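You operate a simulated robot arm through the tools that you are given. There is no shell and no other tool.

You run a simulated two-armed robot. Do the job below in one go: nothing can be reset, and whatever is moved stays where it is left.

Task
End the heater's hold and move the hot bearing to the cooling plate.
Fine: press halt once, hold off, demagnetise before the bar opens; carry it in the fork; power off.

Only the result counts: the job must be done as asked and must still hold three seconds after the hand-in. Knocking over, shifting, dropping, spilling or breaking anything else fails it.

Robot
Two 7-joint arms with three-finger grippers on one trunk that stands fixed in place. Base frame: the origin is at the foot of the trunk, x ahead of it, y to its left, z up. Readings come in mm, rad, newtons and seconds.
The left shoulder is at [70, 165, 1238], the right one opposite. With the tool pointing down near the work surface each hand reaches from about 100 to 800 mm from the base axis, measured 20 degrees to its own side. Payload 3.91 kg a hand.
Tool frame (each hand has its own): the origin (TCP) lies between the finger pads and is the grasp point; the fingertips stand 30 mm ahead of it; z points along the fingers, y is the line along which they close. The gripper opens to 116 mm; its body begins 73 mm behind the TCP.
Orientation is that of the tool frame in the base frame, as a unit quaternion [x, y, z, w]. With the fingers straight down and closing along the base's y, the tool's x points along the base's -x, its y along +y and its z along -z.

Tools
- The arms move only by the tool step_arm. It takes "left_motion", "right_motion" or both (then of equal length, played together; a hand with none holds still); each is a list of rows, each a list of 7 numbers: the shift along the base's x, y, z in mm, then the turn, a rotation vector about the base's x, y, z in rad, then the opening, from 0 (shut) to 1 (fully open). In form: [[tx, ty, tz, wx, wy, wz, grip], ...]. A call has 1 to 20 rows; each row shifts and turns the commanded pose from where the row before left it. A row lasts 0.2 s, in which the tool goes at most 50 mm and 0.15 rad; a call with a longer step from one row to the next is refused whole, and so is a gripper value outside its range. A pose out of reach is approached as far as the arm can. The call stops where the force on the tool passes 40 N (or 10 N more than at its start, if that is more) or the arm is blocked; 0.2 s more then pass. The fingers move at their own pace (about 153 mm/s each) and stop on an object; they squeeze with about 25 N. The grip force told is the motor's: it shows also when the fingers shut on nothing. Time passes only in rows, and 0.2 s behind the last, so rows that do not move let the fingers close. It gives the time, the measured TCP pose, the force on the tool (base axes), the opening and the grip force at its end, in the units of the frame above (readings bear some noise), with the torque about the TCP (base axes, N m) and any sound that the robot's microphone picked up, and new pictures: "pictures" is both (left out), scene, wrist or none (wrist: the cameras of the hands that moved).
- Cameras (640 x 400 px; columns grow to the right, rows downward): "scene" is now at [130.6, -28.4, 1547.2]; the picture's right is [-0.34, -0.94, 0.00], its down [-0.60, 0.22, -0.77] and it looks along [0.72, -0.26, -0.64] (base axes); focal length 359 px, centre (320, 200). "left" rides on the left gripper at [75, 17, -88] in its tool frame; the picture's right is [-0.22, 0.97, 0.00], its down [-0.70, -0.16, -0.70] and it looks along [-0.68, -0.16, 0.71] (tool axes); focal length 247 px, centre (320, 200). "right" rides on the right gripper at [52, 56, -88] in its tool frame; the picture's right is [-0.73, 0.68, 0.00], its down [-0.49, -0.52, -0.70] and it looks along [-0.48, -0.51, 0.71] (tool axes); focal length 247 px, centre (320, 200). There is no depth. A picture from a camera that has moved, and an enlarged one, comes with that camera's place and axes in the base frame and with its lens.
- raise_lower(by): slides the trunk up (or, below 0, down) by that many mm; the arms and the scene camera ride with it, the base frame stays. It gives what a move gives, with no picture.
- aim_head(pan, tilt): turns the head with the scene camera to pan (to the left, within 1.501 rad either way) and tilt (down, from -0.506 to 1.204), counted from straight ahead of the robot. It gives what a move gives, and a new picture of the scene camera.
- enlarge(camera, box): a new picture of the part [left, top, right, bottom] of that camera's present view, enlarged. The clock stands still meanwhile.
- sign_off(): hands the job in; it is judged then, once.

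Nothing tells you positions but the pictures and the camera data. Unless the task says otherwise, let go and move clear before handing in.

The tools are called after "Emit:" as name(argument=value, ...) on one line, values as JSON. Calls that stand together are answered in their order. step_arm: Moves the arms, as the interface text tells. Its arguments: {"type":"object","properties":{"left_motion":{"type":"array","items":{"type":"array","items":{"type":"number"}}},"right_motion":{"type":"array","items":{"type":"array","items":{"type":"number"}}},"pictures":{"type":"string","enum":["both","scene","wrist","none"]}},"required":[]} The other tools are called the same way: raise_lower (by) moves the trunk up or down; aim_head (pan, tilt) turns the head that bears the scene camera; enlarge (camera, box) takes an enlarged picture of a part of a camera's view; sign_off () hands the job in.

At the start:

```text
t: 0.0
left_ee_pos: [547.7, 0.9, 1193.1]
left_ee_rot: [0.0, 1.0, 0.0, 0.001]
left_ft_force: [0.3, -0.6, 0.7]
left_wrist_torque: [0.02, 0.01, 0.01]
left_grip_width: 116.3
left_grasp_force: 0.2
right_ee_pos: [549.5, -451.6, 1260.6]
right_ee_rot: [0.0, 1.0, 0.0, 0.0]
right_ft_force: [-0.3, 0.8, 1.0]
right_wrist_torque: [-0.01, 0.02, -0.01]
right_grip_width: 115.9
right_grasp_force: 0.0
trunk travel left (down, up): [-775.0, 65.0]
head pan, tilt (commanded): [-0.347, 0.698]
```

scene: 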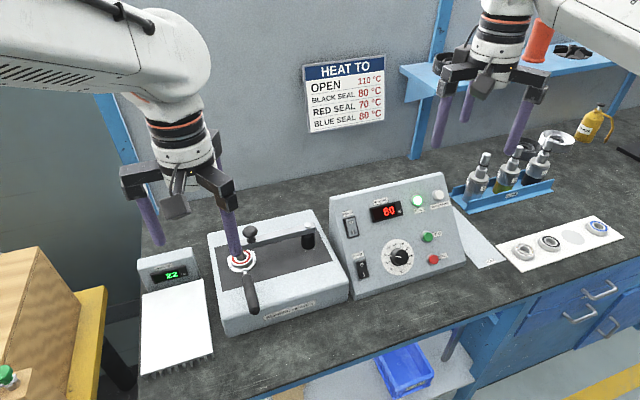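
right: 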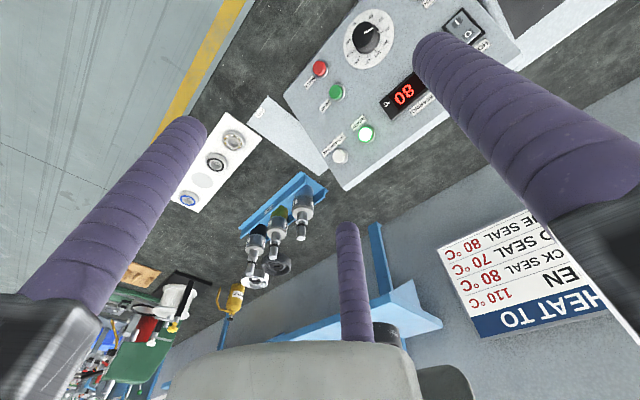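
left: 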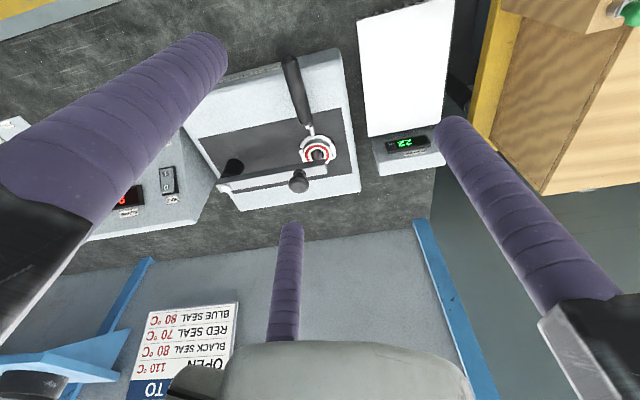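

I see an induction heater with a bearing (red seal ring) on its bar, a control panel reading 80, and a cooling plate at the left whose display reads about 22. I'll look closer at each part before moving anything.

Emit:
enlarge(camera="scene", box=[320, 160, 480, 300])

Emit:
enlarge(camera="scene", box=[200, 200, 360, 340])

Emit:
enlarge(camera="left", box=[180, 40, 380, 220])

Emit:
enlarge(camera="scene", box=[120, 230, 240, 380])

Emit:
enlarge(camera="right", box=[260, 0, 540, 200])

```text
2.86 times, centred on (400, 230) of scene
camera zoom: at [130.6, -28.4, 1547.2], right [-0.34, -0.94, 0.0], down [-0.6, 0.22, -0.77], along [0.72, -0.26, -0.64], focal length 1024 px, centre (91, 114)
```

zoom: 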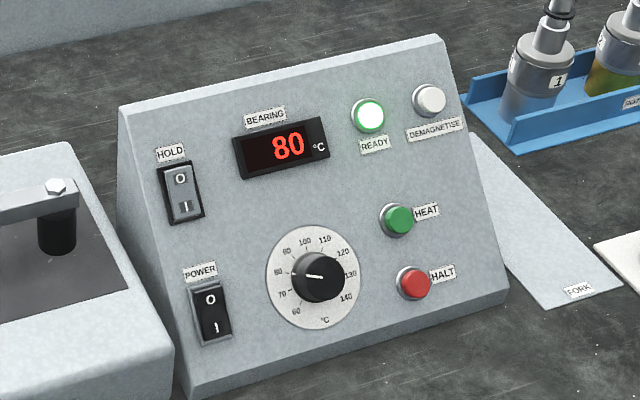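

```text
2.86 times, centred on (280, 270) of scene
camera zoom: at [130.6, -28.4, 1547.2], right [-0.34, -0.94, 0.0], down [-0.6, 0.22, -0.77], along [0.72, -0.26, -0.64], focal length 1024 px, centre (434, 0)
```

zoom: 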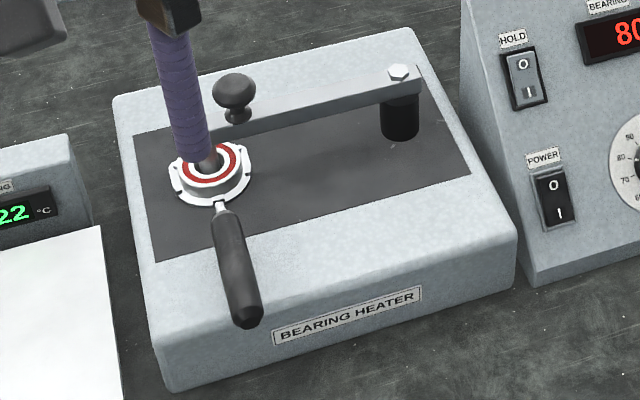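

```text
2.22 times, centred on (280, 130) of left
camera zoom: at [472.6, 17.5, 1280.1], right [0.22, 0.97, 0.0], down [0.7, -0.16, 0.7], along [0.68, -0.16, -0.71], focal length 549 px, centre (409, 356)
```

zoom: 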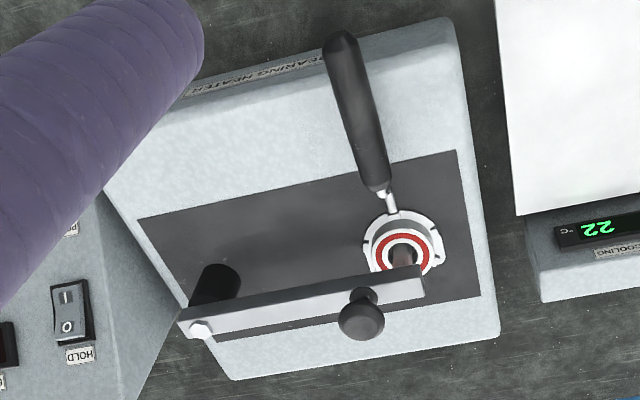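

```text
2.67 times, centred on (180, 305) of scene
camera zoom: at [130.6, -28.4, 1547.2], right [-0.34, -0.94, 0.0], down [-0.6, 0.22, -0.77], along [0.72, -0.26, -0.64], focal length 956 px, centre (693, -80)
```

zoom: 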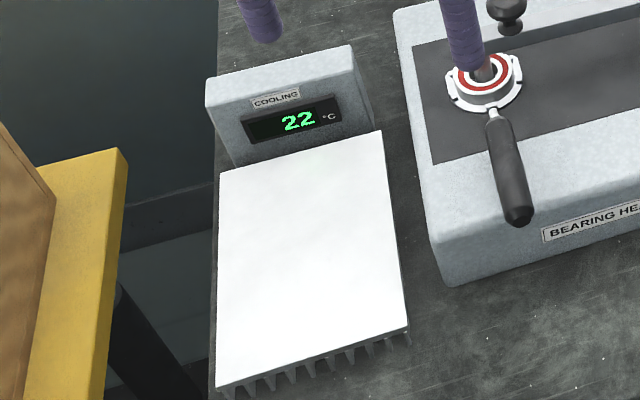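

```text
2.00 times, centred on (400, 100) of right
camera zoom: at [497.5, -395.4, 1347.7], right [0.73, 0.68, 0.0], down [0.49, -0.52, 0.7], along [0.48, -0.51, -0.71], focal length 494 px, centre (160, 400)
```

zoom: 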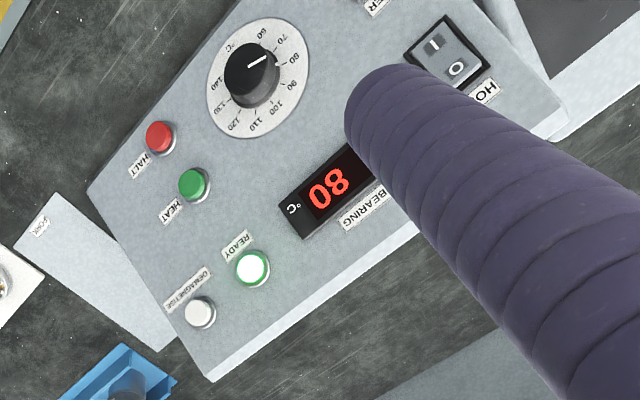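

I take the panel to be around x 700, y −300, with the heater around x 720, y −50 and the cooling plate to its left. Next I'll shut both grippers in the air, to see how the three fingers close and to clear the view.

Emit:
step_arm(left_motion=[[-30, 40, 0, 0, 0, 0, 0.5], [-30, 40, 0, 0, 0, 0, 0], [-30, 40, 0, 0, 0, 0, 0], [-30, 40, 0, 0, 0, 0, 0], [0, 0, 0, 0, 0, 0, 0]], right_motion=[[-30, 0, 0, 0, 0, 0, 0.5], [-30, 0, 0, 0, 0, 0, 0], [-30, 0, 0, 0, 0, 0, 0], [-30, 0, 0, 0, 0, 0, 0], [0, 0, 0, 0, 0, 0, 0]], pictures="both")

```text
t: 1.2
left_ee_pos: [424.9, 156.7, 1193.1]
left_ee_rot: [0.0, 1.0, 0.0, -0.001]
left_ft_force: [0.4, -0.2, -0.5]
left_wrist_torque: [-0.02, 0.01, -0.02]
left_grip_width: 9.4
left_grasp_force: 24.8
right_ee_pos: [428.5, -446.6, 1258.8]
right_ee_rot: [0.0, 1.0, 0.0, 0.001]
right_ft_force: [0.3, 0.6, 0.4]
right_wrist_torque: [0.03, 0.01, 0.02]
right_grip_width: 9.4
right_grasp_force: 25.4
trunk travel left (down, up): [-775.0, 65.0]
head pan, tilt (commanded): [-0.347, 0.698]
camera scene: at [131.1, -27.2, 1547.1], right [-0.34, -0.94, 0.0], down [-0.6, 0.22, -0.77], along [0.72, -0.26, -0.64], focal length 359 px, centre (320, 200)
camera right: at [376.5, -391.7, 1347.3], right [0.73, 0.68, 0.0], down [0.49, -0.52, 0.7], along [0.48, -0.51, -0.71], focal length 247 px, centre (320, 200)
camera left: at [350.7, 174.7, 1282.1], right [0.22, 0.97, 0.0], down [0.7, -0.16, 0.7], along [0.68, -0.16, -0.71], focal length 247 px, centre (320, 200)
```

scene: 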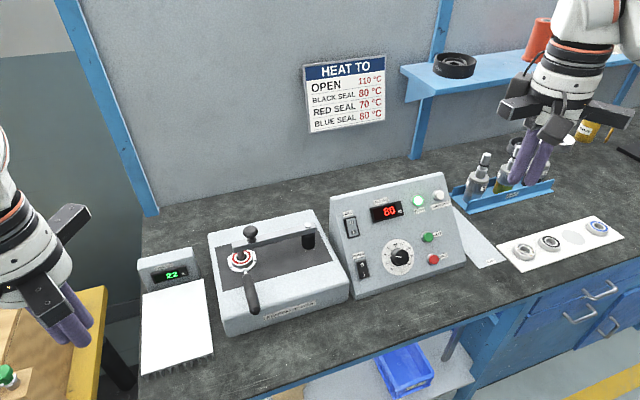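
right: 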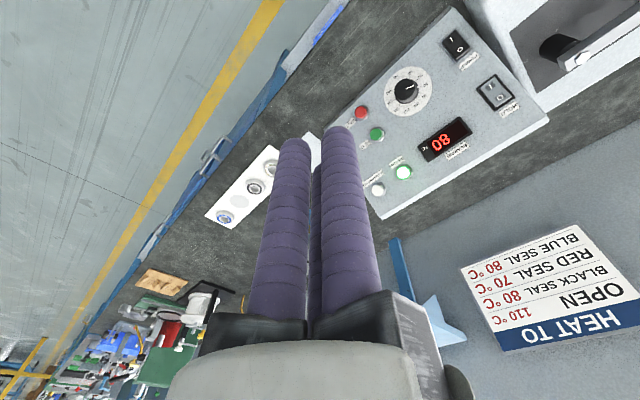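
left: 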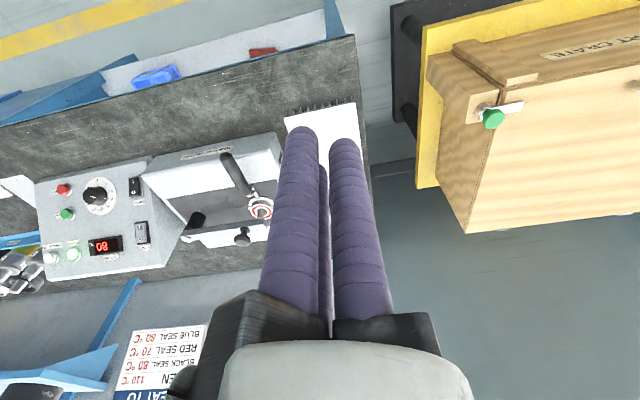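

The fingers close radially onto the axis as a three-jaw cluster, so buttons are best pressed with one leading finger. I'll enlarge the views so I can triangulate the panel, the heater and the plate.

Emit:
enlarge(camera="scene", box=[320, 170, 480, 300])

Emit:
enlarge(camera="right", box=[340, 0, 560, 220])

Emit:
enlarge(camera="left", box=[20, 130, 180, 290])

Emit:
enlarge(camera="scene", box=[200, 205, 360, 335])

Emit:
enlarge(camera="left", box=[130, 110, 290, 270])

```text
3.08 times, centred on (400, 235) of scene
camera zoom: at [131.1, -27.2, 1547.1], right [-0.34, -0.94, 0.0], down [-0.6, 0.22, -0.77], along [0.72, -0.26, -0.64], focal length 1103 px, centre (74, 92)
```

zoom: 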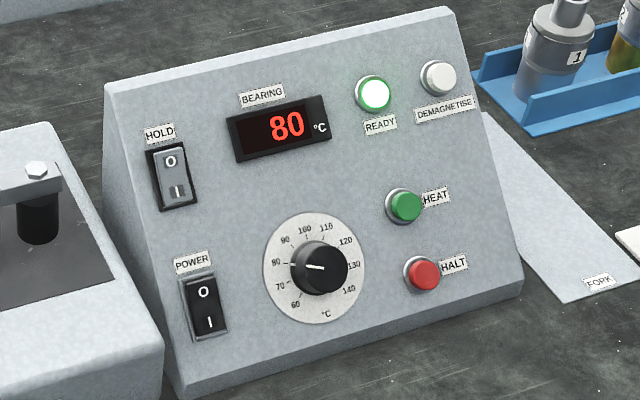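

```text
1.82 times, centred on (450, 110) of right
camera zoom: at [376.5, -391.7, 1347.3], right [0.73, 0.68, 0.0], down [0.49, -0.52, 0.7], along [0.48, -0.51, -0.71], focal length 449 px, centre (84, 364)
```

zoom: 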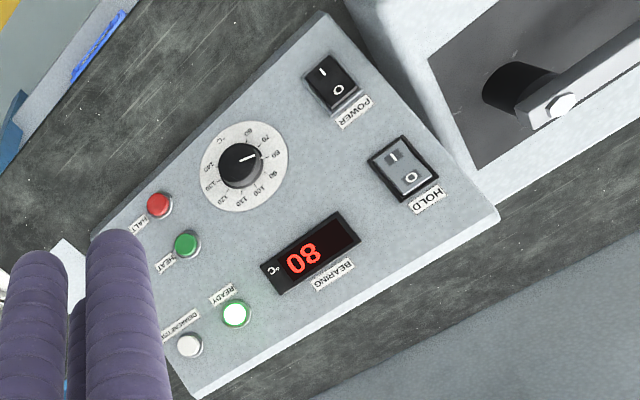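

```text
2.50 times, centred on (100, 210) of left
camera zoom: at [350.7, 174.7, 1282.1], right [0.22, 0.97, 0.0], down [0.7, -0.16, 0.7], along [0.68, -0.16, -0.71], focal length 617 px, centre (870, 175)
```

zoom: 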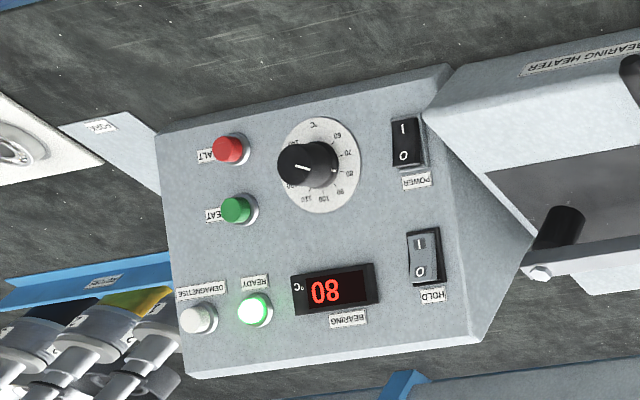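

```text
3.08 times, centred on (280, 270) of scene
camera zoom: at [131.1, -27.2, 1547.1], right [-0.34, -0.94, 0.0], down [-0.6, 0.22, -0.77], along [0.72, -0.26, -0.64], focal length 1103 px, centre (443, -15)
```

zoom: 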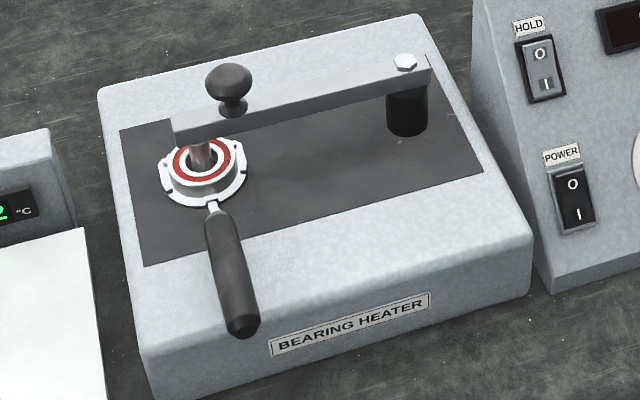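

```text
2.50 times, centred on (210, 190) of left
camera zoom: at [350.7, 174.7, 1282.1], right [0.22, 0.97, 0.0], down [0.7, -0.16, 0.7], along [0.68, -0.16, -0.71], focal length 617 px, centre (595, 225)
```

zoom: 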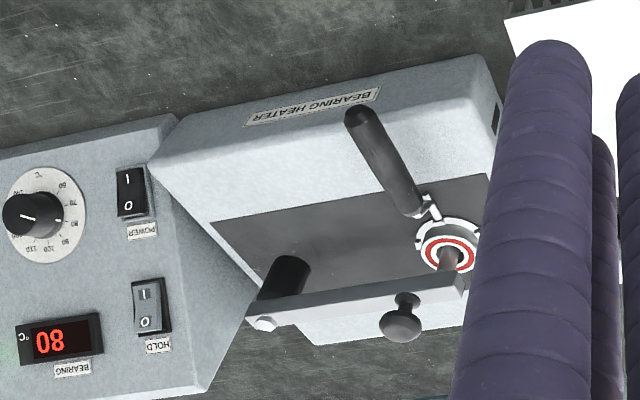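

I triangulated the panel as a 45° slope facing the robot:
- **Halt:** about (598, −500, 849)
- **Demagnetise:** about (704, −560, 959)
- **Hold:** about (690, −311, 938)
- **Power:** about (616, −312, 864)

I'll bring the right hand to a standoff in front of halt, turned so that one finger leads.

Emit:
step_arm(right_motion=[[12.1, -5.4, -39.3, 0, 0, 0.1309, 0], [12.1, -5.4, -39.3, 0, 0, 0.1309, 0], [12.1, -5.4, -39.3, 0, 0, 0.1309, 0], [12.1, -5.4, -39.3, 0, 0, 0.1309, 0], [12.1, -5.4, -39.3, 0, -0.1163, 0, 0], [12.1, -5.4, -39.3, 0, -0.1163, 0, 0], [12.1, -5.4, -39.3, 0, -0.1163, 0, 0], [12.1, -5.4, -39.3, 0, 0, 0, 0], [12.1, -5.4, -39.3, 0, 0, 0, 0], [0, 0, 0, 0, 0, 0, 0], [0, 0, 0, 0, 0, 0, 0]], pictures="both")

```text
t: 3.6
left_ee_pos: [425.7, 155.3, 1193.8]
left_ee_rot: [0.0, 1.0, 0.0, 0.0]
left_ft_force: [0.5, 0.3, 0.7]
left_wrist_torque: [-0.01, 0.01, 0.0]
left_grip_width: 9.1
left_grasp_force: 25.2
right_ee_pos: [539.8, -498.3, 904.4]
right_ee_rot: [-0.255, 0.951, -0.045, 0.167]
right_ft_force: [0.9, 0.1, 0.0]
right_wrist_torque: [0.02, -0.01, 0.03]
right_grip_width: 9.2
right_grasp_force: 25.4
trunk travel left (down, up): [-775.0, 65.0]
head pan, tilt (commanded): [-0.347, 0.698]
camera scene: at [130.6, -28.4, 1547.2], right [-0.34, -0.94, 0.0], down [-0.6, 0.22, -0.77], along [0.72, -0.26, -0.64], focal length 359 px, centre (320, 200)
camera right: at [441.7, -477.1, 962.8], right [0.28, 0.96, 0.1], down [0.4, -0.21, 0.89], along [0.87, -0.21, -0.44], focal length 247 px, centre (320, 200)
```

scene: 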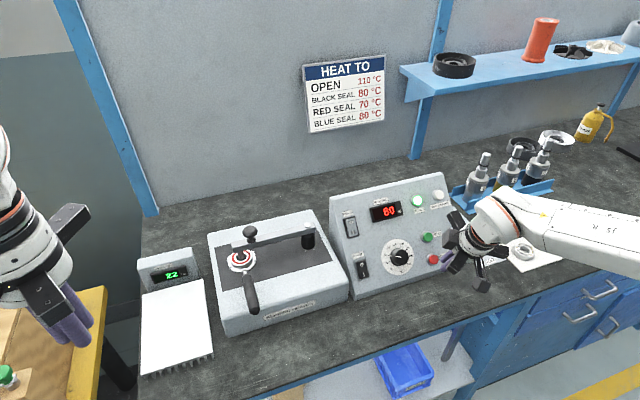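
right: 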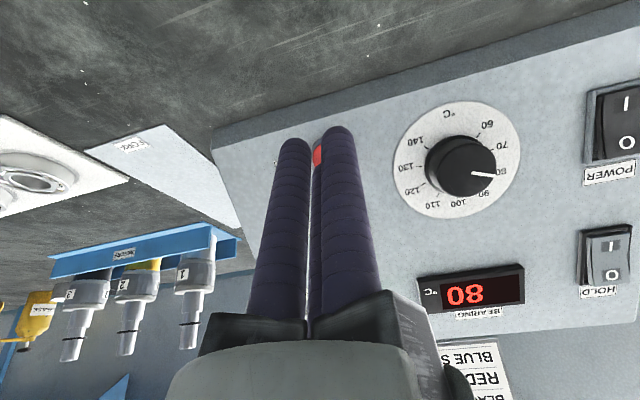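

The hand is at the standoff, and halt shows just behind the fingertips. I'll enlarge both views to check alignment before pressing.

Emit:
enlarge(camera="scene", box=[400, 210, 500, 300])

Emit:
enlarge(camera="right", box=[240, 100, 400, 220])

Emit:
enlarge(camera="right", box=[540, 70, 640, 320])

```text
4.44 times, centred on (450, 255) of scene
camera zoom: at [130.6, -28.4, 1547.2], right [-0.34, -0.94, 0.0], down [-0.6, 0.22, -0.77], along [0.72, -0.26, -0.64], focal length 1594 px, centre (-258, -44)
```

zoom: 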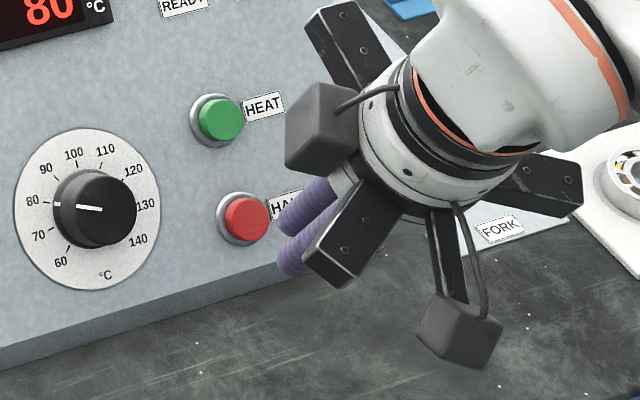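

```text
3.33 times, centred on (320, 160) of right
camera zoom: at [441.7, -477.1, 962.8], right [0.28, 0.96, 0.1], down [0.4, -0.21, 0.89], along [0.87, -0.21, -0.44], focal length 823 px, centre (320, 333)
```

zoom: 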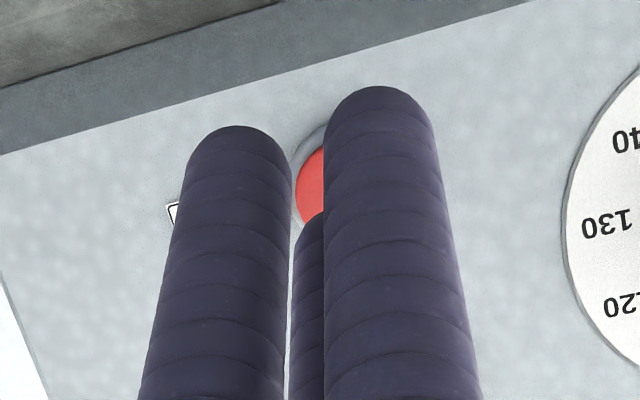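

```text
1.60 times, centred on (590, 195) of right
camera zoom: at [441.7, -477.1, 962.8], right [0.28, 0.96, 0.1], down [0.4, -0.21, 0.89], along [0.87, -0.21, -0.44], focal length 395 px, centre (-112, 208)
```

zoom: 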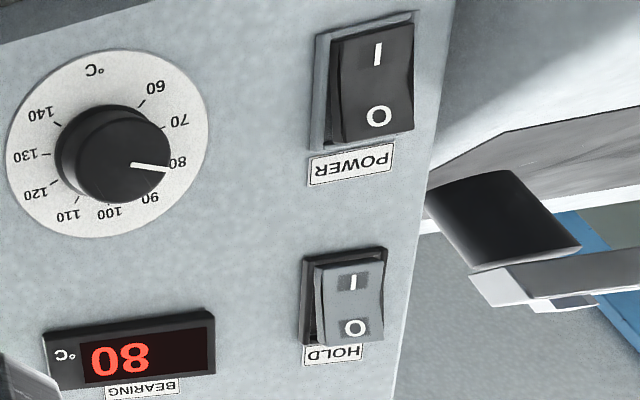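

The leading finger lines up with the red halt button. I'll advance along the panel normal in small steps and watch for contact.

Emit:
step_arm(right_motion=[[10, -1, -10, 0, 0, 0, 0], [10, -1, -10, 0, 0, 0, 0], [4, 0, -4, 0, 0, 0, 0], [2, 0, -2, 0, 0, 0, 0], [2, 0, -2, 0, 0, 0, 0], [2, 0, -2, 0, 0, 0, 0]], pictures="both")

```text
t: 5.0
left_ee_pos: [424.8, 155.7, 1193.5]
left_ee_rot: [0.001, 1.0, 0.001, 0.001]
left_ft_force: [-0.2, -0.4, -0.7]
left_wrist_torque: [-0.01, 0.03, 0.03]
left_grip_width: 9.2
left_grasp_force: 25.1
right_ee_pos: [568.8, -501.5, 877.4]
right_ee_rot: [-0.254, 0.951, -0.045, 0.168]
right_ft_force: [-0.4, -0.6, 0.4]
right_wrist_torque: [0.0, 0.01, 0.01]
right_grip_width: 9.4
right_grasp_force: 25.3
trunk travel left (down, up): [-775.0, 65.0]
head pan, tilt (commanded): [-0.347, 0.698]
heard: click
camera scene: at [130.2, -28.2, 1547.2], right [-0.34, -0.94, 0.0], down [-0.6, 0.22, -0.77], along [0.72, -0.26, -0.64], focal length 359 px, centre (320, 200)
camera right: at [469.8, -479.4, 933.2], right [0.28, 0.96, 0.1], down [0.4, -0.21, 0.89], along [0.87, -0.21, -0.44], focal length 247 px, centre (320, 200)
```

scene: 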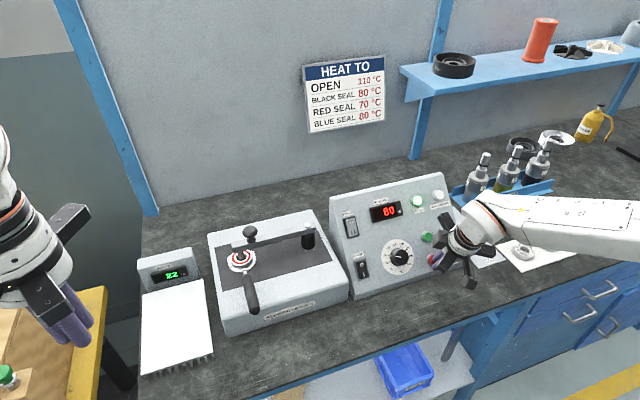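
right: 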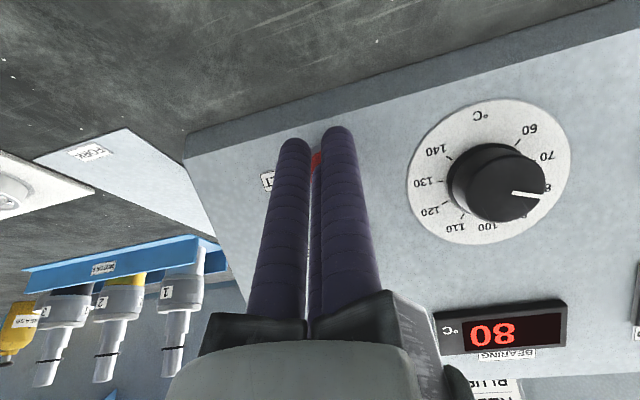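

I heard a click, and the force reading stayed near zero. Before deciding whether halt registered, I'll enlarge the lamps and the button.

Emit:
enlarge(camera="scene", box=[330, 170, 490, 290])

Emit:
enlarge(camera="right", box=[250, 100, 410, 220])

```text
3.33 times, centred on (410, 230) of scene
camera zoom: at [130.2, -28.2, 1547.2], right [-0.34, -0.94, 0.0], down [-0.6, 0.22, -0.77], along [0.72, -0.26, -0.64], focal length 1195 px, centre (20, 100)
```

zoom: 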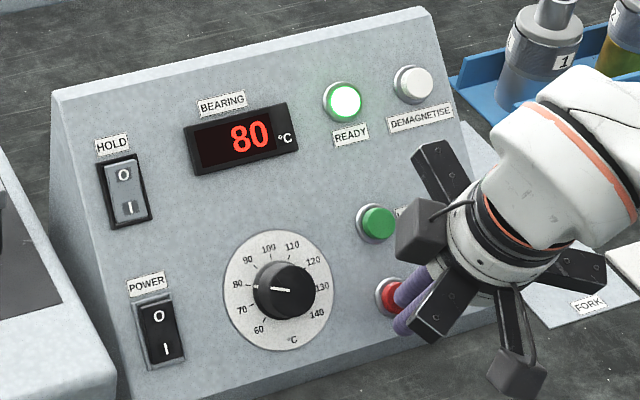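

```text
3.33 times, centred on (330, 160) of right
camera zoom: at [469.8, -479.4, 933.2], right [0.28, 0.96, 0.1], down [0.4, -0.21, 0.89], along [0.87, -0.21, -0.44], focal length 823 px, centre (287, 333)
```

zoom: 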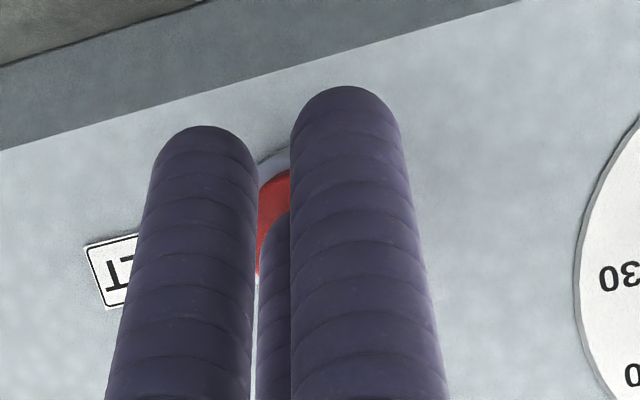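

The red button looks pushed into its bezel. I'll back straight off so the press stays single, then look at the state.

Emit:
step_arm(right_motion=[[-10, 0, 10, 0, 0, 0, 0], [-15, 0, 15, 0, 0, 0, 0], [-20, 0, 20, 0, 0, 0, 0], [-20, 0, 20, 0, 0, 0, 0]], pictures="both")

Emit:
enlarge(camera="scene", box=[330, 170, 490, 290])

```text
t: 6.0
left_ee_pos: [423.7, 155.0, 1194.6]
left_ee_rot: [-0.001, 1.0, 0.0, 0.001]
left_ft_force: [0.5, -0.1, 1.0]
left_wrist_torque: [0.03, -0.05, 0.01]
left_grip_width: 9.1
left_grasp_force: 25.0
right_ee_pos: [501.0, -500.3, 941.5]
right_ee_rot: [-0.255, 0.951, -0.045, 0.167]
right_ft_force: [-0.6, -0.3, 0.5]
right_wrist_torque: [-0.01, 0.01, -0.01]
right_grip_width: 9.2
right_grasp_force: 25.4
trunk travel left (down, up): [-775.0, 65.0]
head pan, tilt (commanded): [-0.347, 0.698]
camera scene: at [129.2, -28.1, 1547.3], right [-0.34, -0.94, 0.0], down [-0.6, 0.22, -0.77], along [0.72, -0.26, -0.64], focal length 359 px, centre (320, 200)
camera right: at [402.4, -479.0, 998.4], right [0.28, 0.96, 0.1], down [0.4, -0.21, 0.89], along [0.87, -0.2, -0.44], focal length 247 px, centre (320, 200)
```

scene: 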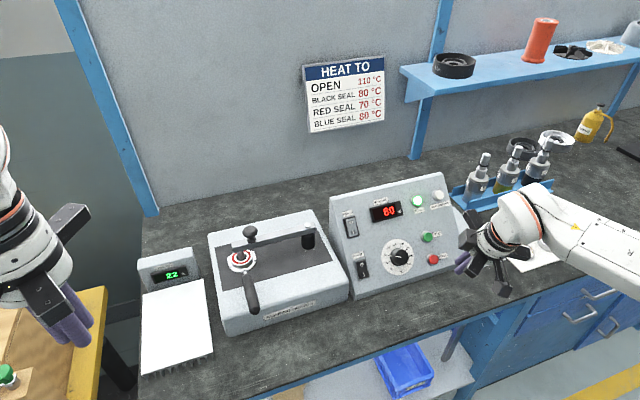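
right: 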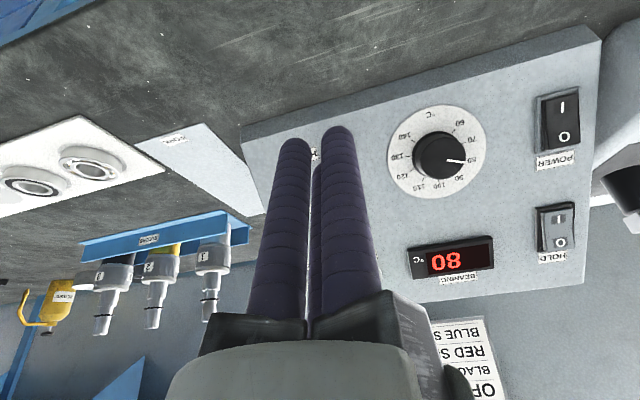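

```text
3.33 times, centred on (410, 230) of scene
camera zoom: at [129.2, -28.1, 1547.3], right [-0.34, -0.94, 0.0], down [-0.6, 0.22, -0.77], along [0.72, -0.26, -0.64], focal length 1195 px, centre (20, 100)
```

zoom: 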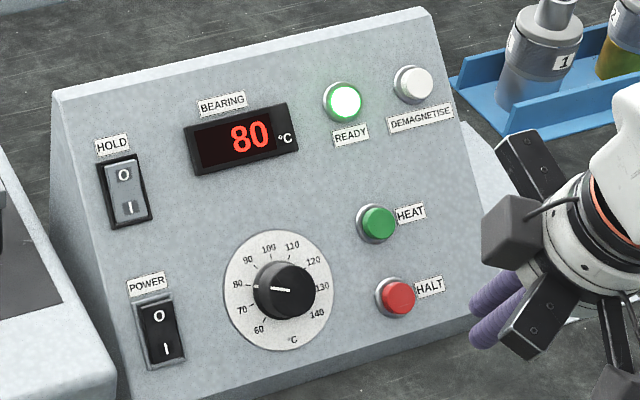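

Halt has sprung back out, and nothing else on the panel has changed. Next is the hold switch, so I'll zoom in to see which end of each rocker is pushed in.

Emit:
enlarge(camera="right", box=[520, 80, 600, 175])

Emit:
enlarge(camera="right", box=[520, 185, 600, 270])

Emit:
enlarge(camera="scene", box=[335, 200, 375, 290])

```text
4.21 times, centred on (560, 128) of right
camera zoom: at [402.4, -479.0, 998.4], right [0.28, 0.96, 0.1], down [0.4, -0.21, 0.89], along [0.87, -0.2, -0.44], focal length 1040 px, centre (-690, 505)
```

zoom: 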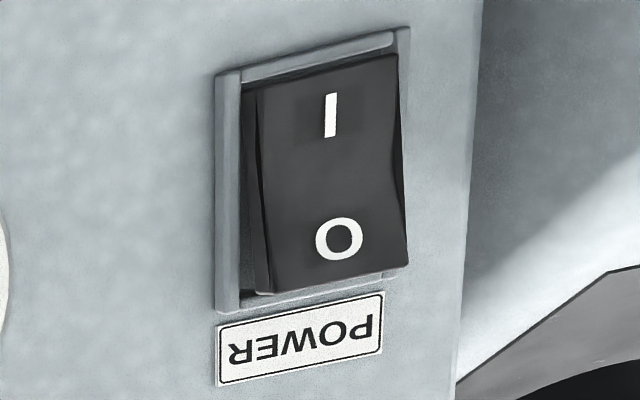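

```text
4.71 times, centred on (560, 228) of right
camera zoom: at [402.4, -479.0, 998.4], right [0.28, 0.96, 0.1], down [0.4, -0.21, 0.89], along [0.87, -0.2, -0.44], focal length 1162 px, centre (-809, 71)
```

zoom: 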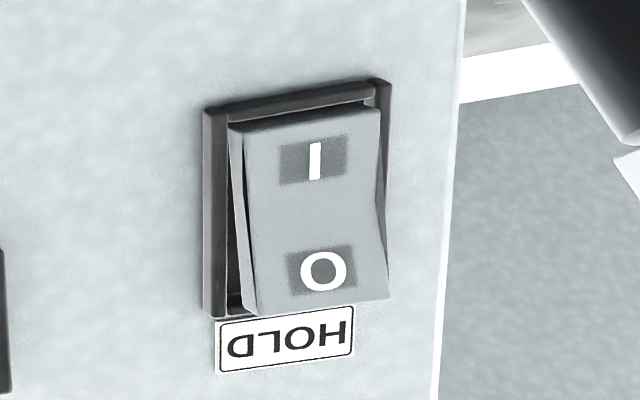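

```text
4.44 times, centred on (355, 245) of scene
camera zoom: at [129.2, -28.1, 1547.3], right [-0.34, -0.94, 0.0], down [-0.6, 0.22, -0.77], along [0.72, -0.26, -0.64], focal length 1594 px, centre (164, 0)
```

zoom: 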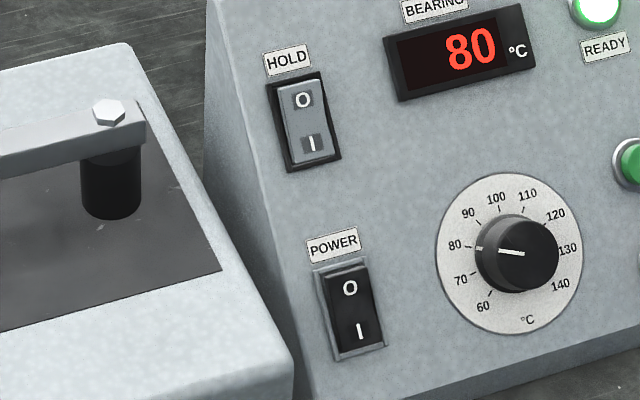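

Both rockers stand with the "0" end raised, so both are on and need pressing at the upper end. I'll move to a standoff in front of the hold switch's 0 end, at about (698, −313, 949).

Emit:
step_arm(right_motion=[[22.8, 31.2, 10.8, 0, 0, 0, 0], [22.8, 31.2, 10.8, 0, 0, 0, 0], [22.8, 31.2, 10.8, 0, 0, 0, 0], [22.8, 31.2, 10.8, 0, 0, 0, 0], [22.8, 31.2, 10.8, 0, 0, 0, 0], [22.8, 31.2, 10.8, 0, 0, 0, 0], [0, 0, 0, 0, 0, 0, 0], [0, 0, 0, 0, 0, 0, 0]], pictures="both")

Emit:
enlarge(camera="scene", box=[320, 170, 420, 260])

Emit:
enlarge(camera="right", box=[250, 100, 410, 220])

```text
t: 7.8
left_ee_pos: [424.5, 156.1, 1193.5]
left_ee_rot: [0.0, 1.0, 0.0, 0.0]
left_ft_force: [-0.9, 0.5, -0.2]
left_wrist_torque: [-0.01, 0.01, -0.01]
left_grip_width: 9.3
left_grasp_force: 24.8
right_ee_pos: [637.9, -314.8, 1005.7]
right_ee_rot: [-0.256, 0.951, -0.044, 0.168]
right_ft_force: [0.4, 0.3, -0.1]
right_wrist_torque: [-0.01, -0.01, -0.02]
right_grip_width: 9.3
right_grasp_force: 24.5
trunk travel left (down, up): [-775.0, 65.0]
head pan, tilt (commanded): [-0.347, 0.698]
camera scene: at [129.9, -27.7, 1547.3], right [-0.34, -0.94, 0.0], down [-0.6, 0.22, -0.77], along [0.72, -0.26, -0.64], focal length 359 px, centre (320, 200)
camera right: at [540.6, -293.7, 1063.8], right [0.28, 0.96, 0.1], down [0.4, -0.21, 0.89], along [0.87, -0.21, -0.44], focal length 247 px, centre (320, 200)
```

scene: 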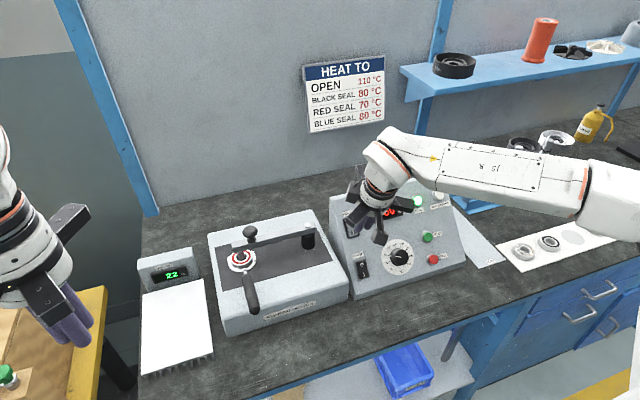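
right: 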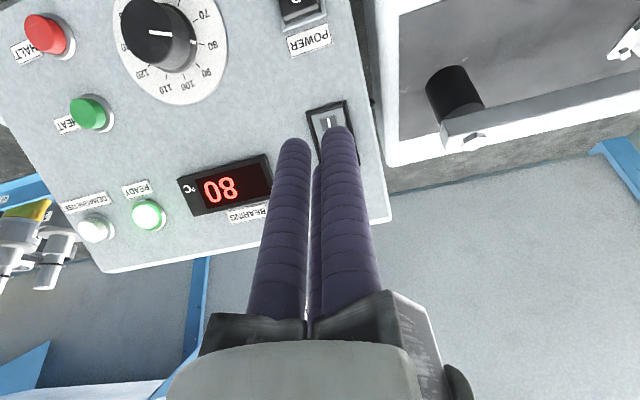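

```text
4.44 times, centred on (370, 215) of scene
camera zoom: at [129.9, -27.7, 1547.3], right [-0.34, -0.94, 0.0], down [-0.6, 0.22, -0.77], along [0.72, -0.26, -0.64], focal length 1594 px, centre (98, 133)
```

zoom: 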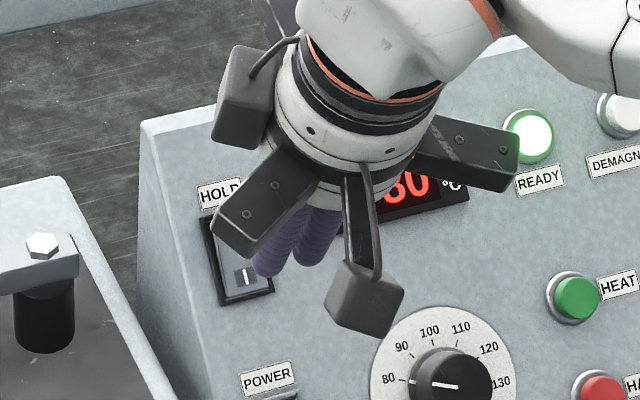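

```text
3.33 times, centred on (330, 160) of right
camera zoom: at [540.6, -293.7, 1063.8], right [0.28, 0.96, 0.1], down [0.4, -0.21, 0.89], along [0.87, -0.21, -0.44], focal length 823 px, centre (287, 333)
```

zoom: 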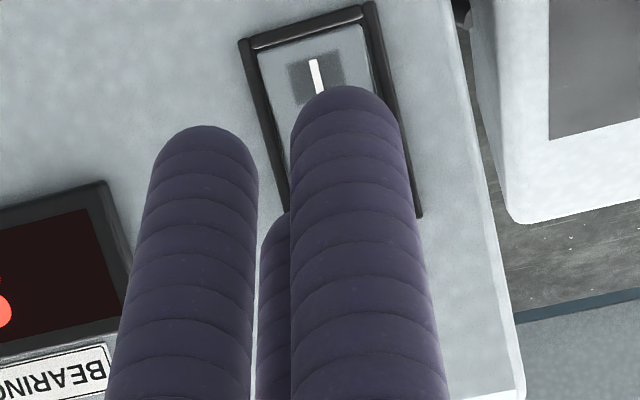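

The finger sits over the 0 end of the hold switch. I'll press in along the panel normal.

Emit:
step_arm(right_motion=[[10, 0, -10, 0, 0, 0, 0], [10, 0, -10, 0, 0, 0, 0], [3, 0, -3, 0, 0, 0, 0], [3, 0, -3, 0, 0, 0, 0], [3, 0, -3, 0, 0, 0, 0], [2, 0, -2, 0, 0, 0, 0]], pictures="both")

Emit:
enlarge(camera="right", box=[250, 100, 410, 220])

```text
t: 9.2
left_ee_pos: [424.1, 156.2, 1194.7]
left_ee_rot: [0.0, 1.0, -0.001, 0.0]
left_ft_force: [-0.1, -0.3, -0.5]
left_wrist_torque: [-0.01, 0.0, 0.0]
left_grip_width: 9.2
left_grasp_force: 24.7
right_ee_pos: [669.7, -313.9, 976.6]
right_ee_rot: [-0.256, 0.951, -0.044, 0.167]
right_ft_force: [0.5, -0.1, -0.2]
right_wrist_torque: [0.01, 0.0, 0.01]
right_grip_width: 9.0
right_grasp_force: 25.4
trunk travel left (down, up): [-775.0, 65.0]
head pan, tilt (commanded): [-0.347, 0.698]
heard: click
camera scene: at [130.5, -28.3, 1547.2], right [-0.34, -0.94, 0.0], down [-0.6, 0.22, -0.77], along [0.72, -0.26, -0.64], focal length 359 px, centre (320, 200)
camera right: at [571.6, -292.7, 1032.5], right [0.28, 0.96, 0.1], down [0.4, -0.21, 0.89], along [0.87, -0.21, -0.44], focal length 247 px, centre (320, 200)
```

scene: 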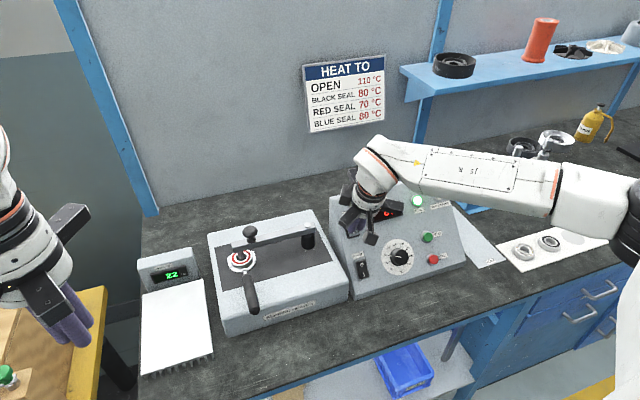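
right: 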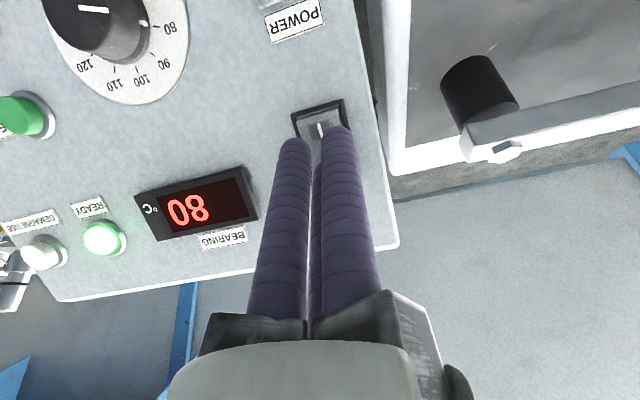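

```text
3.33 times, centred on (330, 160) of right
camera zoom: at [571.6, -292.7, 1032.5], right [0.28, 0.96, 0.1], down [0.4, -0.21, 0.89], along [0.87, -0.21, -0.44], focal length 823 px, centre (287, 333)
```

zoom: 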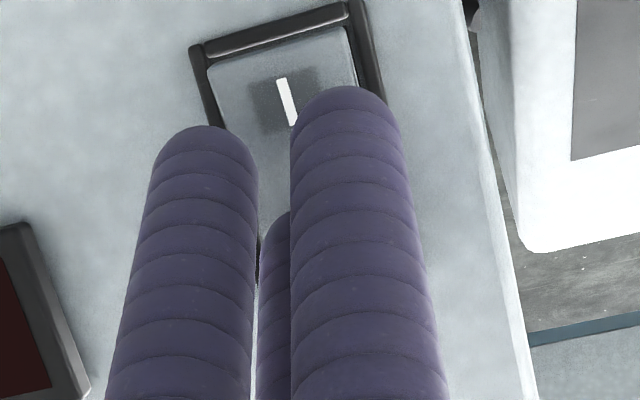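

Another click came, and I take it the rocker moved. I'll back off and look at it.

Emit:
step_arm(right_motion=[[-10, 0, 10, 0, 0, 0, 0], [-15, 0, 15, 0, 0, 0, 0], [-20, 0, 20, 0, 0, 0, 0], [-20, -40, 20, 0, 0, 0, 0], [0, -45, 0, 0, 0, 0, 0], [0, -45, 0, 0, 0, 0, 0], [0, 0, 0, 0, 0, 0, 0]], pictures="both")

Emit:
enlarge(camera="scene", box=[330, 170, 470, 290])

Emit:
enlarge(camera="right", box=[420, 60, 600, 280])

```text
t: 10.8
left_ee_pos: [425.3, 156.3, 1194.8]
left_ee_rot: [0.0, 1.0, 0.0, 0.001]
left_ft_force: [-0.3, -0.3, -0.4]
left_wrist_torque: [0.0, 0.01, 0.0]
left_grip_width: 9.3
left_grasp_force: 25.0
right_ee_pos: [603.6, -444.4, 1038.1]
right_ee_rot: [-0.255, 0.951, -0.045, 0.168]
right_ft_force: [-1.1, 0.4, 0.8]
right_wrist_torque: [-0.01, 0.01, 0.0]
right_grip_width: 9.3
right_grasp_force: 25.1
trunk travel left (down, up): [-775.0, 65.0]
head pan, tilt (commanded): [-0.347, 0.698]
camera scene: at [130.6, -27.6, 1547.2], right [-0.34, -0.94, 0.0], down [-0.6, 0.22, -0.77], along [0.72, -0.26, -0.64], focal length 359 px, centre (320, 200)
camera right: at [505.3, -422.5, 1095.9], right [0.28, 0.96, 0.1], down [0.4, -0.21, 0.89], along [0.87, -0.21, -0.44], focal length 247 px, centre (320, 200)
```

scene: 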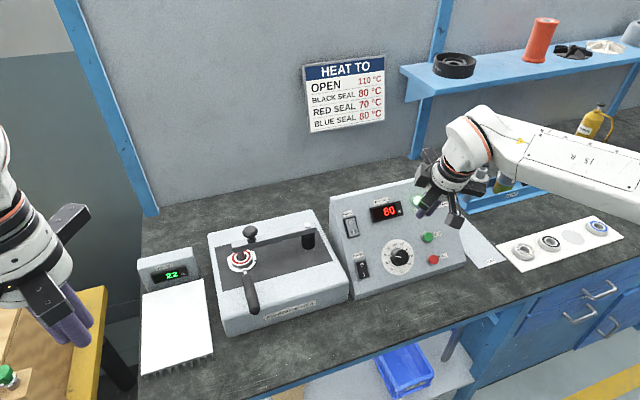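
right: 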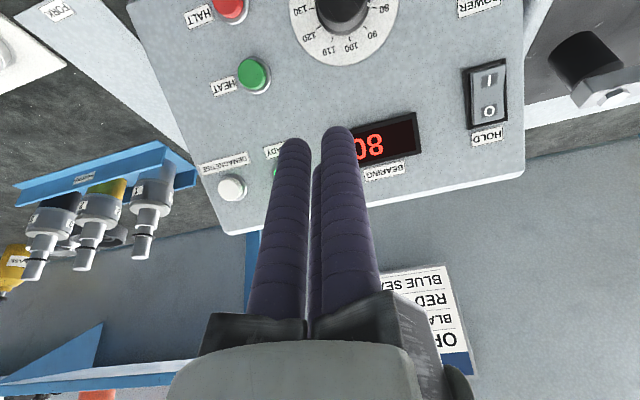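

```text
3.33 times, centred on (400, 230) of scene
camera zoom: at [130.6, -27.6, 1547.2], right [-0.34, -0.94, 0.0], down [-0.6, 0.22, -0.77], along [0.72, -0.26, -0.64], focal length 1195 px, centre (53, 100)
```

zoom: 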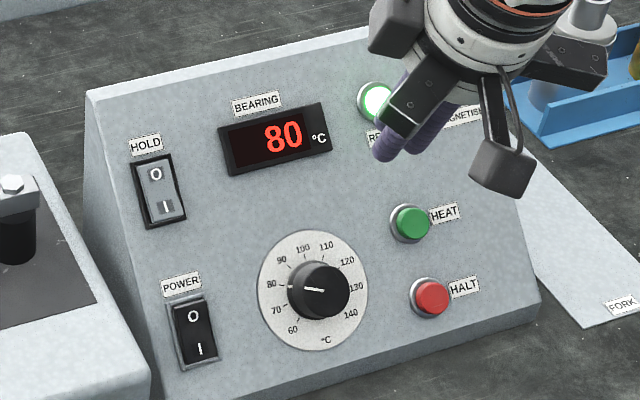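

```text
1.82 times, centred on (510, 170) of right
camera zoom: at [505.3, -422.5, 1095.9], right [0.28, 0.96, 0.1], down [0.4, -0.21, 0.89], along [0.87, -0.21, -0.44], focal length 449 px, centre (-26, 254)
```

zoom: 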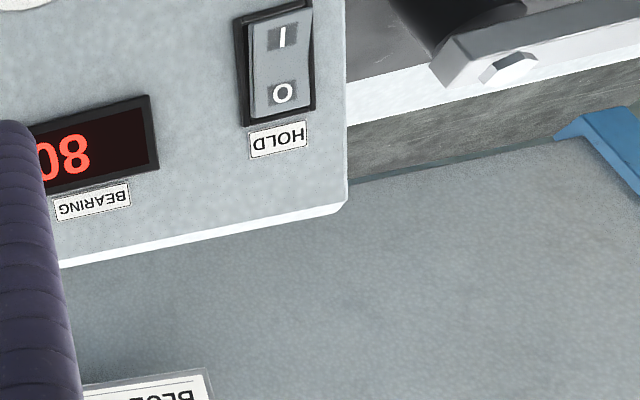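

The hold rocker is now down on 0. Next is demagnetise, at about (702, −562, 960), so I'll move to its standoff.

Emit:
step_arm(right_motion=[[12.7, -39.2, -7, 0, 0, 0, 0], [12.7, -39.2, -7, 0, 0, 0, 0], [12.7, -39.2, -7, 0, 0, 0, 0], [0, 0, 0, 0, 0, 0, 0], [0, 0, 0, 0, 0, 0, 0]], pictures="both")

Emit:
enlarge(camera="scene", box=[380, 150, 500, 250])

Emit:
enlarge(camera="right", box=[250, 100, 410, 220])

```text
t: 12.0
left_ee_pos: [425.1, 156.0, 1193.3]
left_ee_rot: [-0.001, 1.0, 0.0, 0.0]
left_ft_force: [-0.3, -1.1, -0.3]
left_wrist_torque: [0.0, 0.03, 0.0]
left_grip_width: 9.4
left_grasp_force: 25.1
right_ee_pos: [644.3, -563.6, 1015.4]
right_ee_rot: [-0.256, 0.951, -0.045, 0.168]
right_ft_force: [-0.6, 0.8, 0.4]
right_wrist_torque: [0.01, 0.0, 0.01]
right_grip_width: 9.5
right_grasp_force: 25.2
trunk travel left (down, up): [-775.0, 65.0]
head pan, tilt (commanded): [-0.347, 0.698]
camera scene: at [130.6, -28.1, 1547.2], right [-0.34, -0.94, 0.0], down [-0.6, 0.22, -0.77], along [0.72, -0.26, -0.64], focal length 359 px, centre (320, 200)
camera right: at [544.9, -542.3, 1073.8], right [0.28, 0.96, 0.1], down [0.4, -0.21, 0.89], along [0.87, -0.21, -0.44], focal length 247 px, centre (320, 200)
```

scene: 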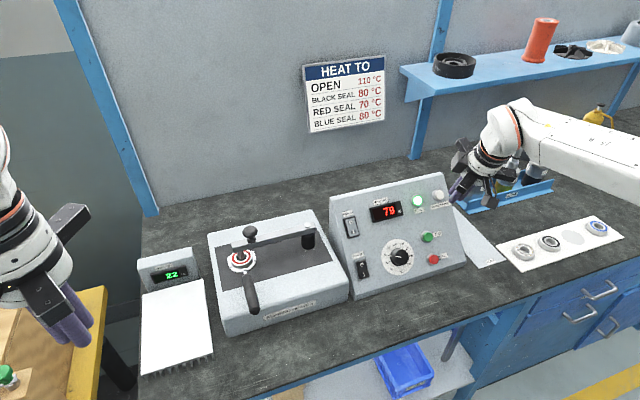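
right: 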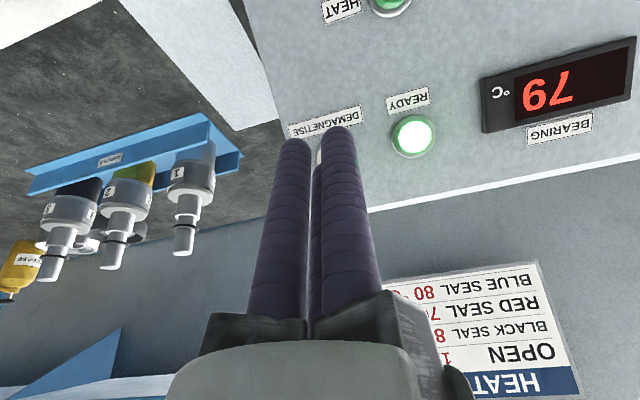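

```text
4.00 times, centred on (440, 200) of scene
camera zoom: at [130.6, -28.1, 1547.2], right [-0.34, -0.94, 0.0], down [-0.6, 0.22, -0.77], along [0.72, -0.26, -0.64], focal length 1434 px, centre (-160, 200)
```

zoom: 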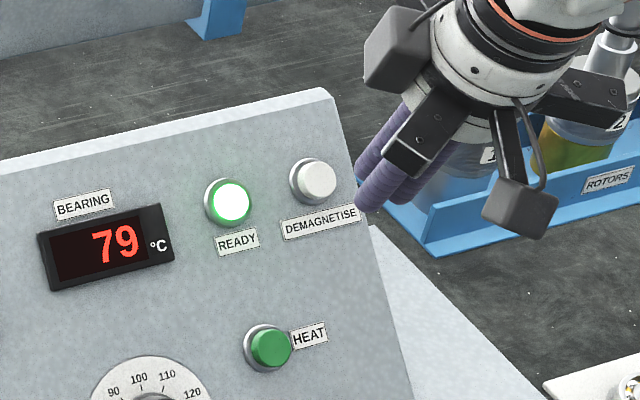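

```text
3.33 times, centred on (330, 160) of right
camera zoom: at [544.9, -542.3, 1073.8], right [0.28, 0.96, 0.1], down [0.4, -0.21, 0.89], along [0.87, -0.21, -0.44], focal length 823 px, centre (287, 333)
```

zoom: 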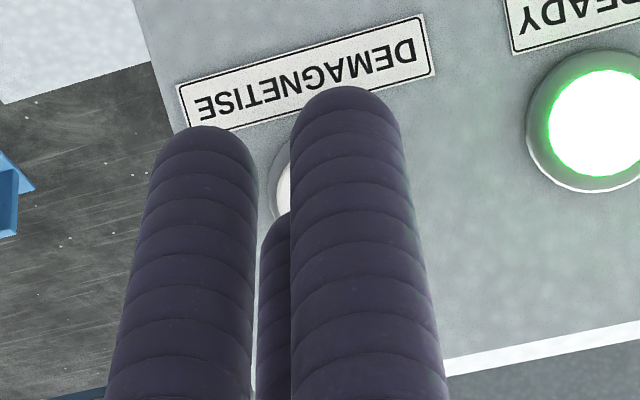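

The display has dropped to 79 °C, so halt took. The finger lines up on demagnetise, so I'll press.

Emit:
step_arm(right_motion=[[10, 1, -10, 0, 0, 0, 0], [10, 0.5, -10, 0, 0, 0, 0], [4, 0, -4, 0, 0, 0, 0], [3, 0, -3, 0, 0, 0, 0], [3, 0, -3, 0, 0, 0, 0], [2.5, 0, -2.5, 0, 0, 0, 0]], pictures="both")

Emit:
enlarge(camera="scene", box=[380, 150, 500, 250])

```text
t: 13.4
left_ee_pos: [425.2, 156.3, 1194.0]
left_ee_rot: [0.001, 1.0, 0.0, 0.0]
left_ft_force: [0.7, 0.7, 0.0]
left_wrist_torque: [0.01, -0.01, 0.0]
left_grip_width: 9.2
left_grasp_force: 24.9
right_ee_pos: [675.8, -559.4, 985.4]
right_ee_rot: [-0.255, 0.951, -0.045, 0.167]
right_ft_force: [-0.1, 1.3, -0.1]
right_wrist_torque: [0.0, 0.01, 0.0]
right_grip_width: 9.2
right_grasp_force: 24.9
trunk travel left (down, up): [-775.0, 65.0]
head pan, tilt (commanded): [-0.347, 0.698]
camera scene: at [130.5, -28.3, 1547.2], right [-0.34, -0.94, 0.0], down [-0.6, 0.22, -0.77], along [0.72, -0.26, -0.64], focal length 359 px, centre (320, 200)
camera right: at [578.2, -538.2, 1044.2], right [0.28, 0.96, 0.1], down [0.4, -0.21, 0.89], along [0.87, -0.21, -0.44], focal length 247 px, centre (320, 200)
```

scene: 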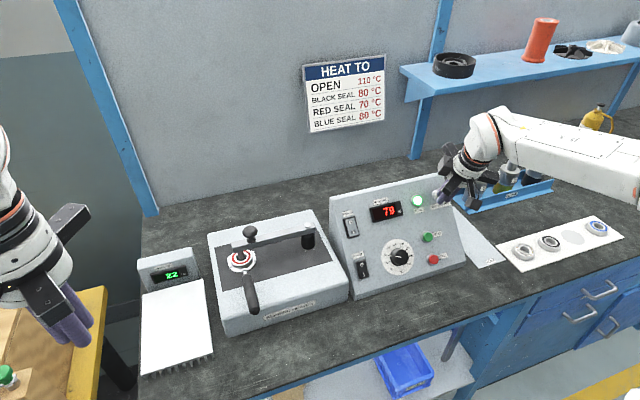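
right: 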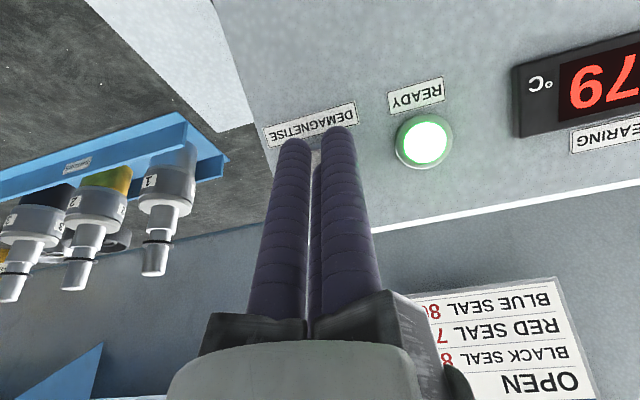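

```text
4.00 times, centred on (440, 200) of scene
camera zoom: at [130.5, -28.3, 1547.2], right [-0.34, -0.94, 0.0], down [-0.6, 0.22, -0.77], along [0.72, -0.26, -0.64], focal length 1434 px, centre (-160, 200)
```

zoom: 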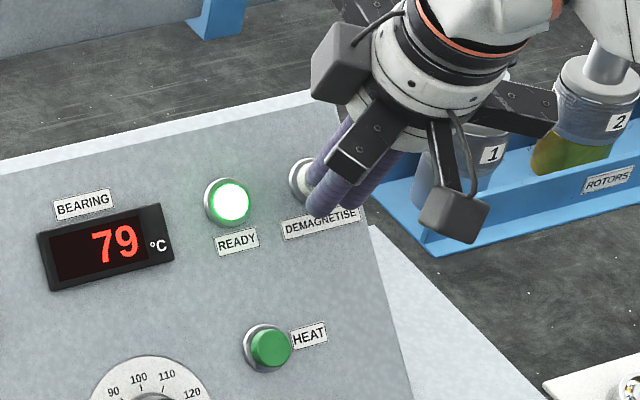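

No click yet. I'll go on in small steps.

Emit:
step_arm(right_motion=[[1.5, 0, -1.5, 0, 0, 0, 0], [1.5, 0, -1.5, 0, 0, 0, 0]], pictures="none")

```text
t: 14.0
left_ee_pos: [424.2, 156.3, 1193.8]
left_ee_rot: [0.0, 1.0, 0.0, 0.0]
left_ft_force: [-0.2, 0.0, 0.6]
left_wrist_torque: [0.04, 0.02, 0.03]
left_grip_width: 9.5
left_grasp_force: 25.1
right_ee_pos: [679.7, -559.4, 984.2]
right_ee_rot: [-0.255, 0.951, -0.045, 0.168]
right_ft_force: [-1.9, 0.5, 2.3]
right_wrist_torque: [-0.02, -0.04, 0.01]
right_grip_width: 9.3
right_grasp_force: 24.5
trunk travel left (down, up): [-775.0, 65.0]
head pan, tilt (commanded): [-0.347, 0.698]
heard: click
```

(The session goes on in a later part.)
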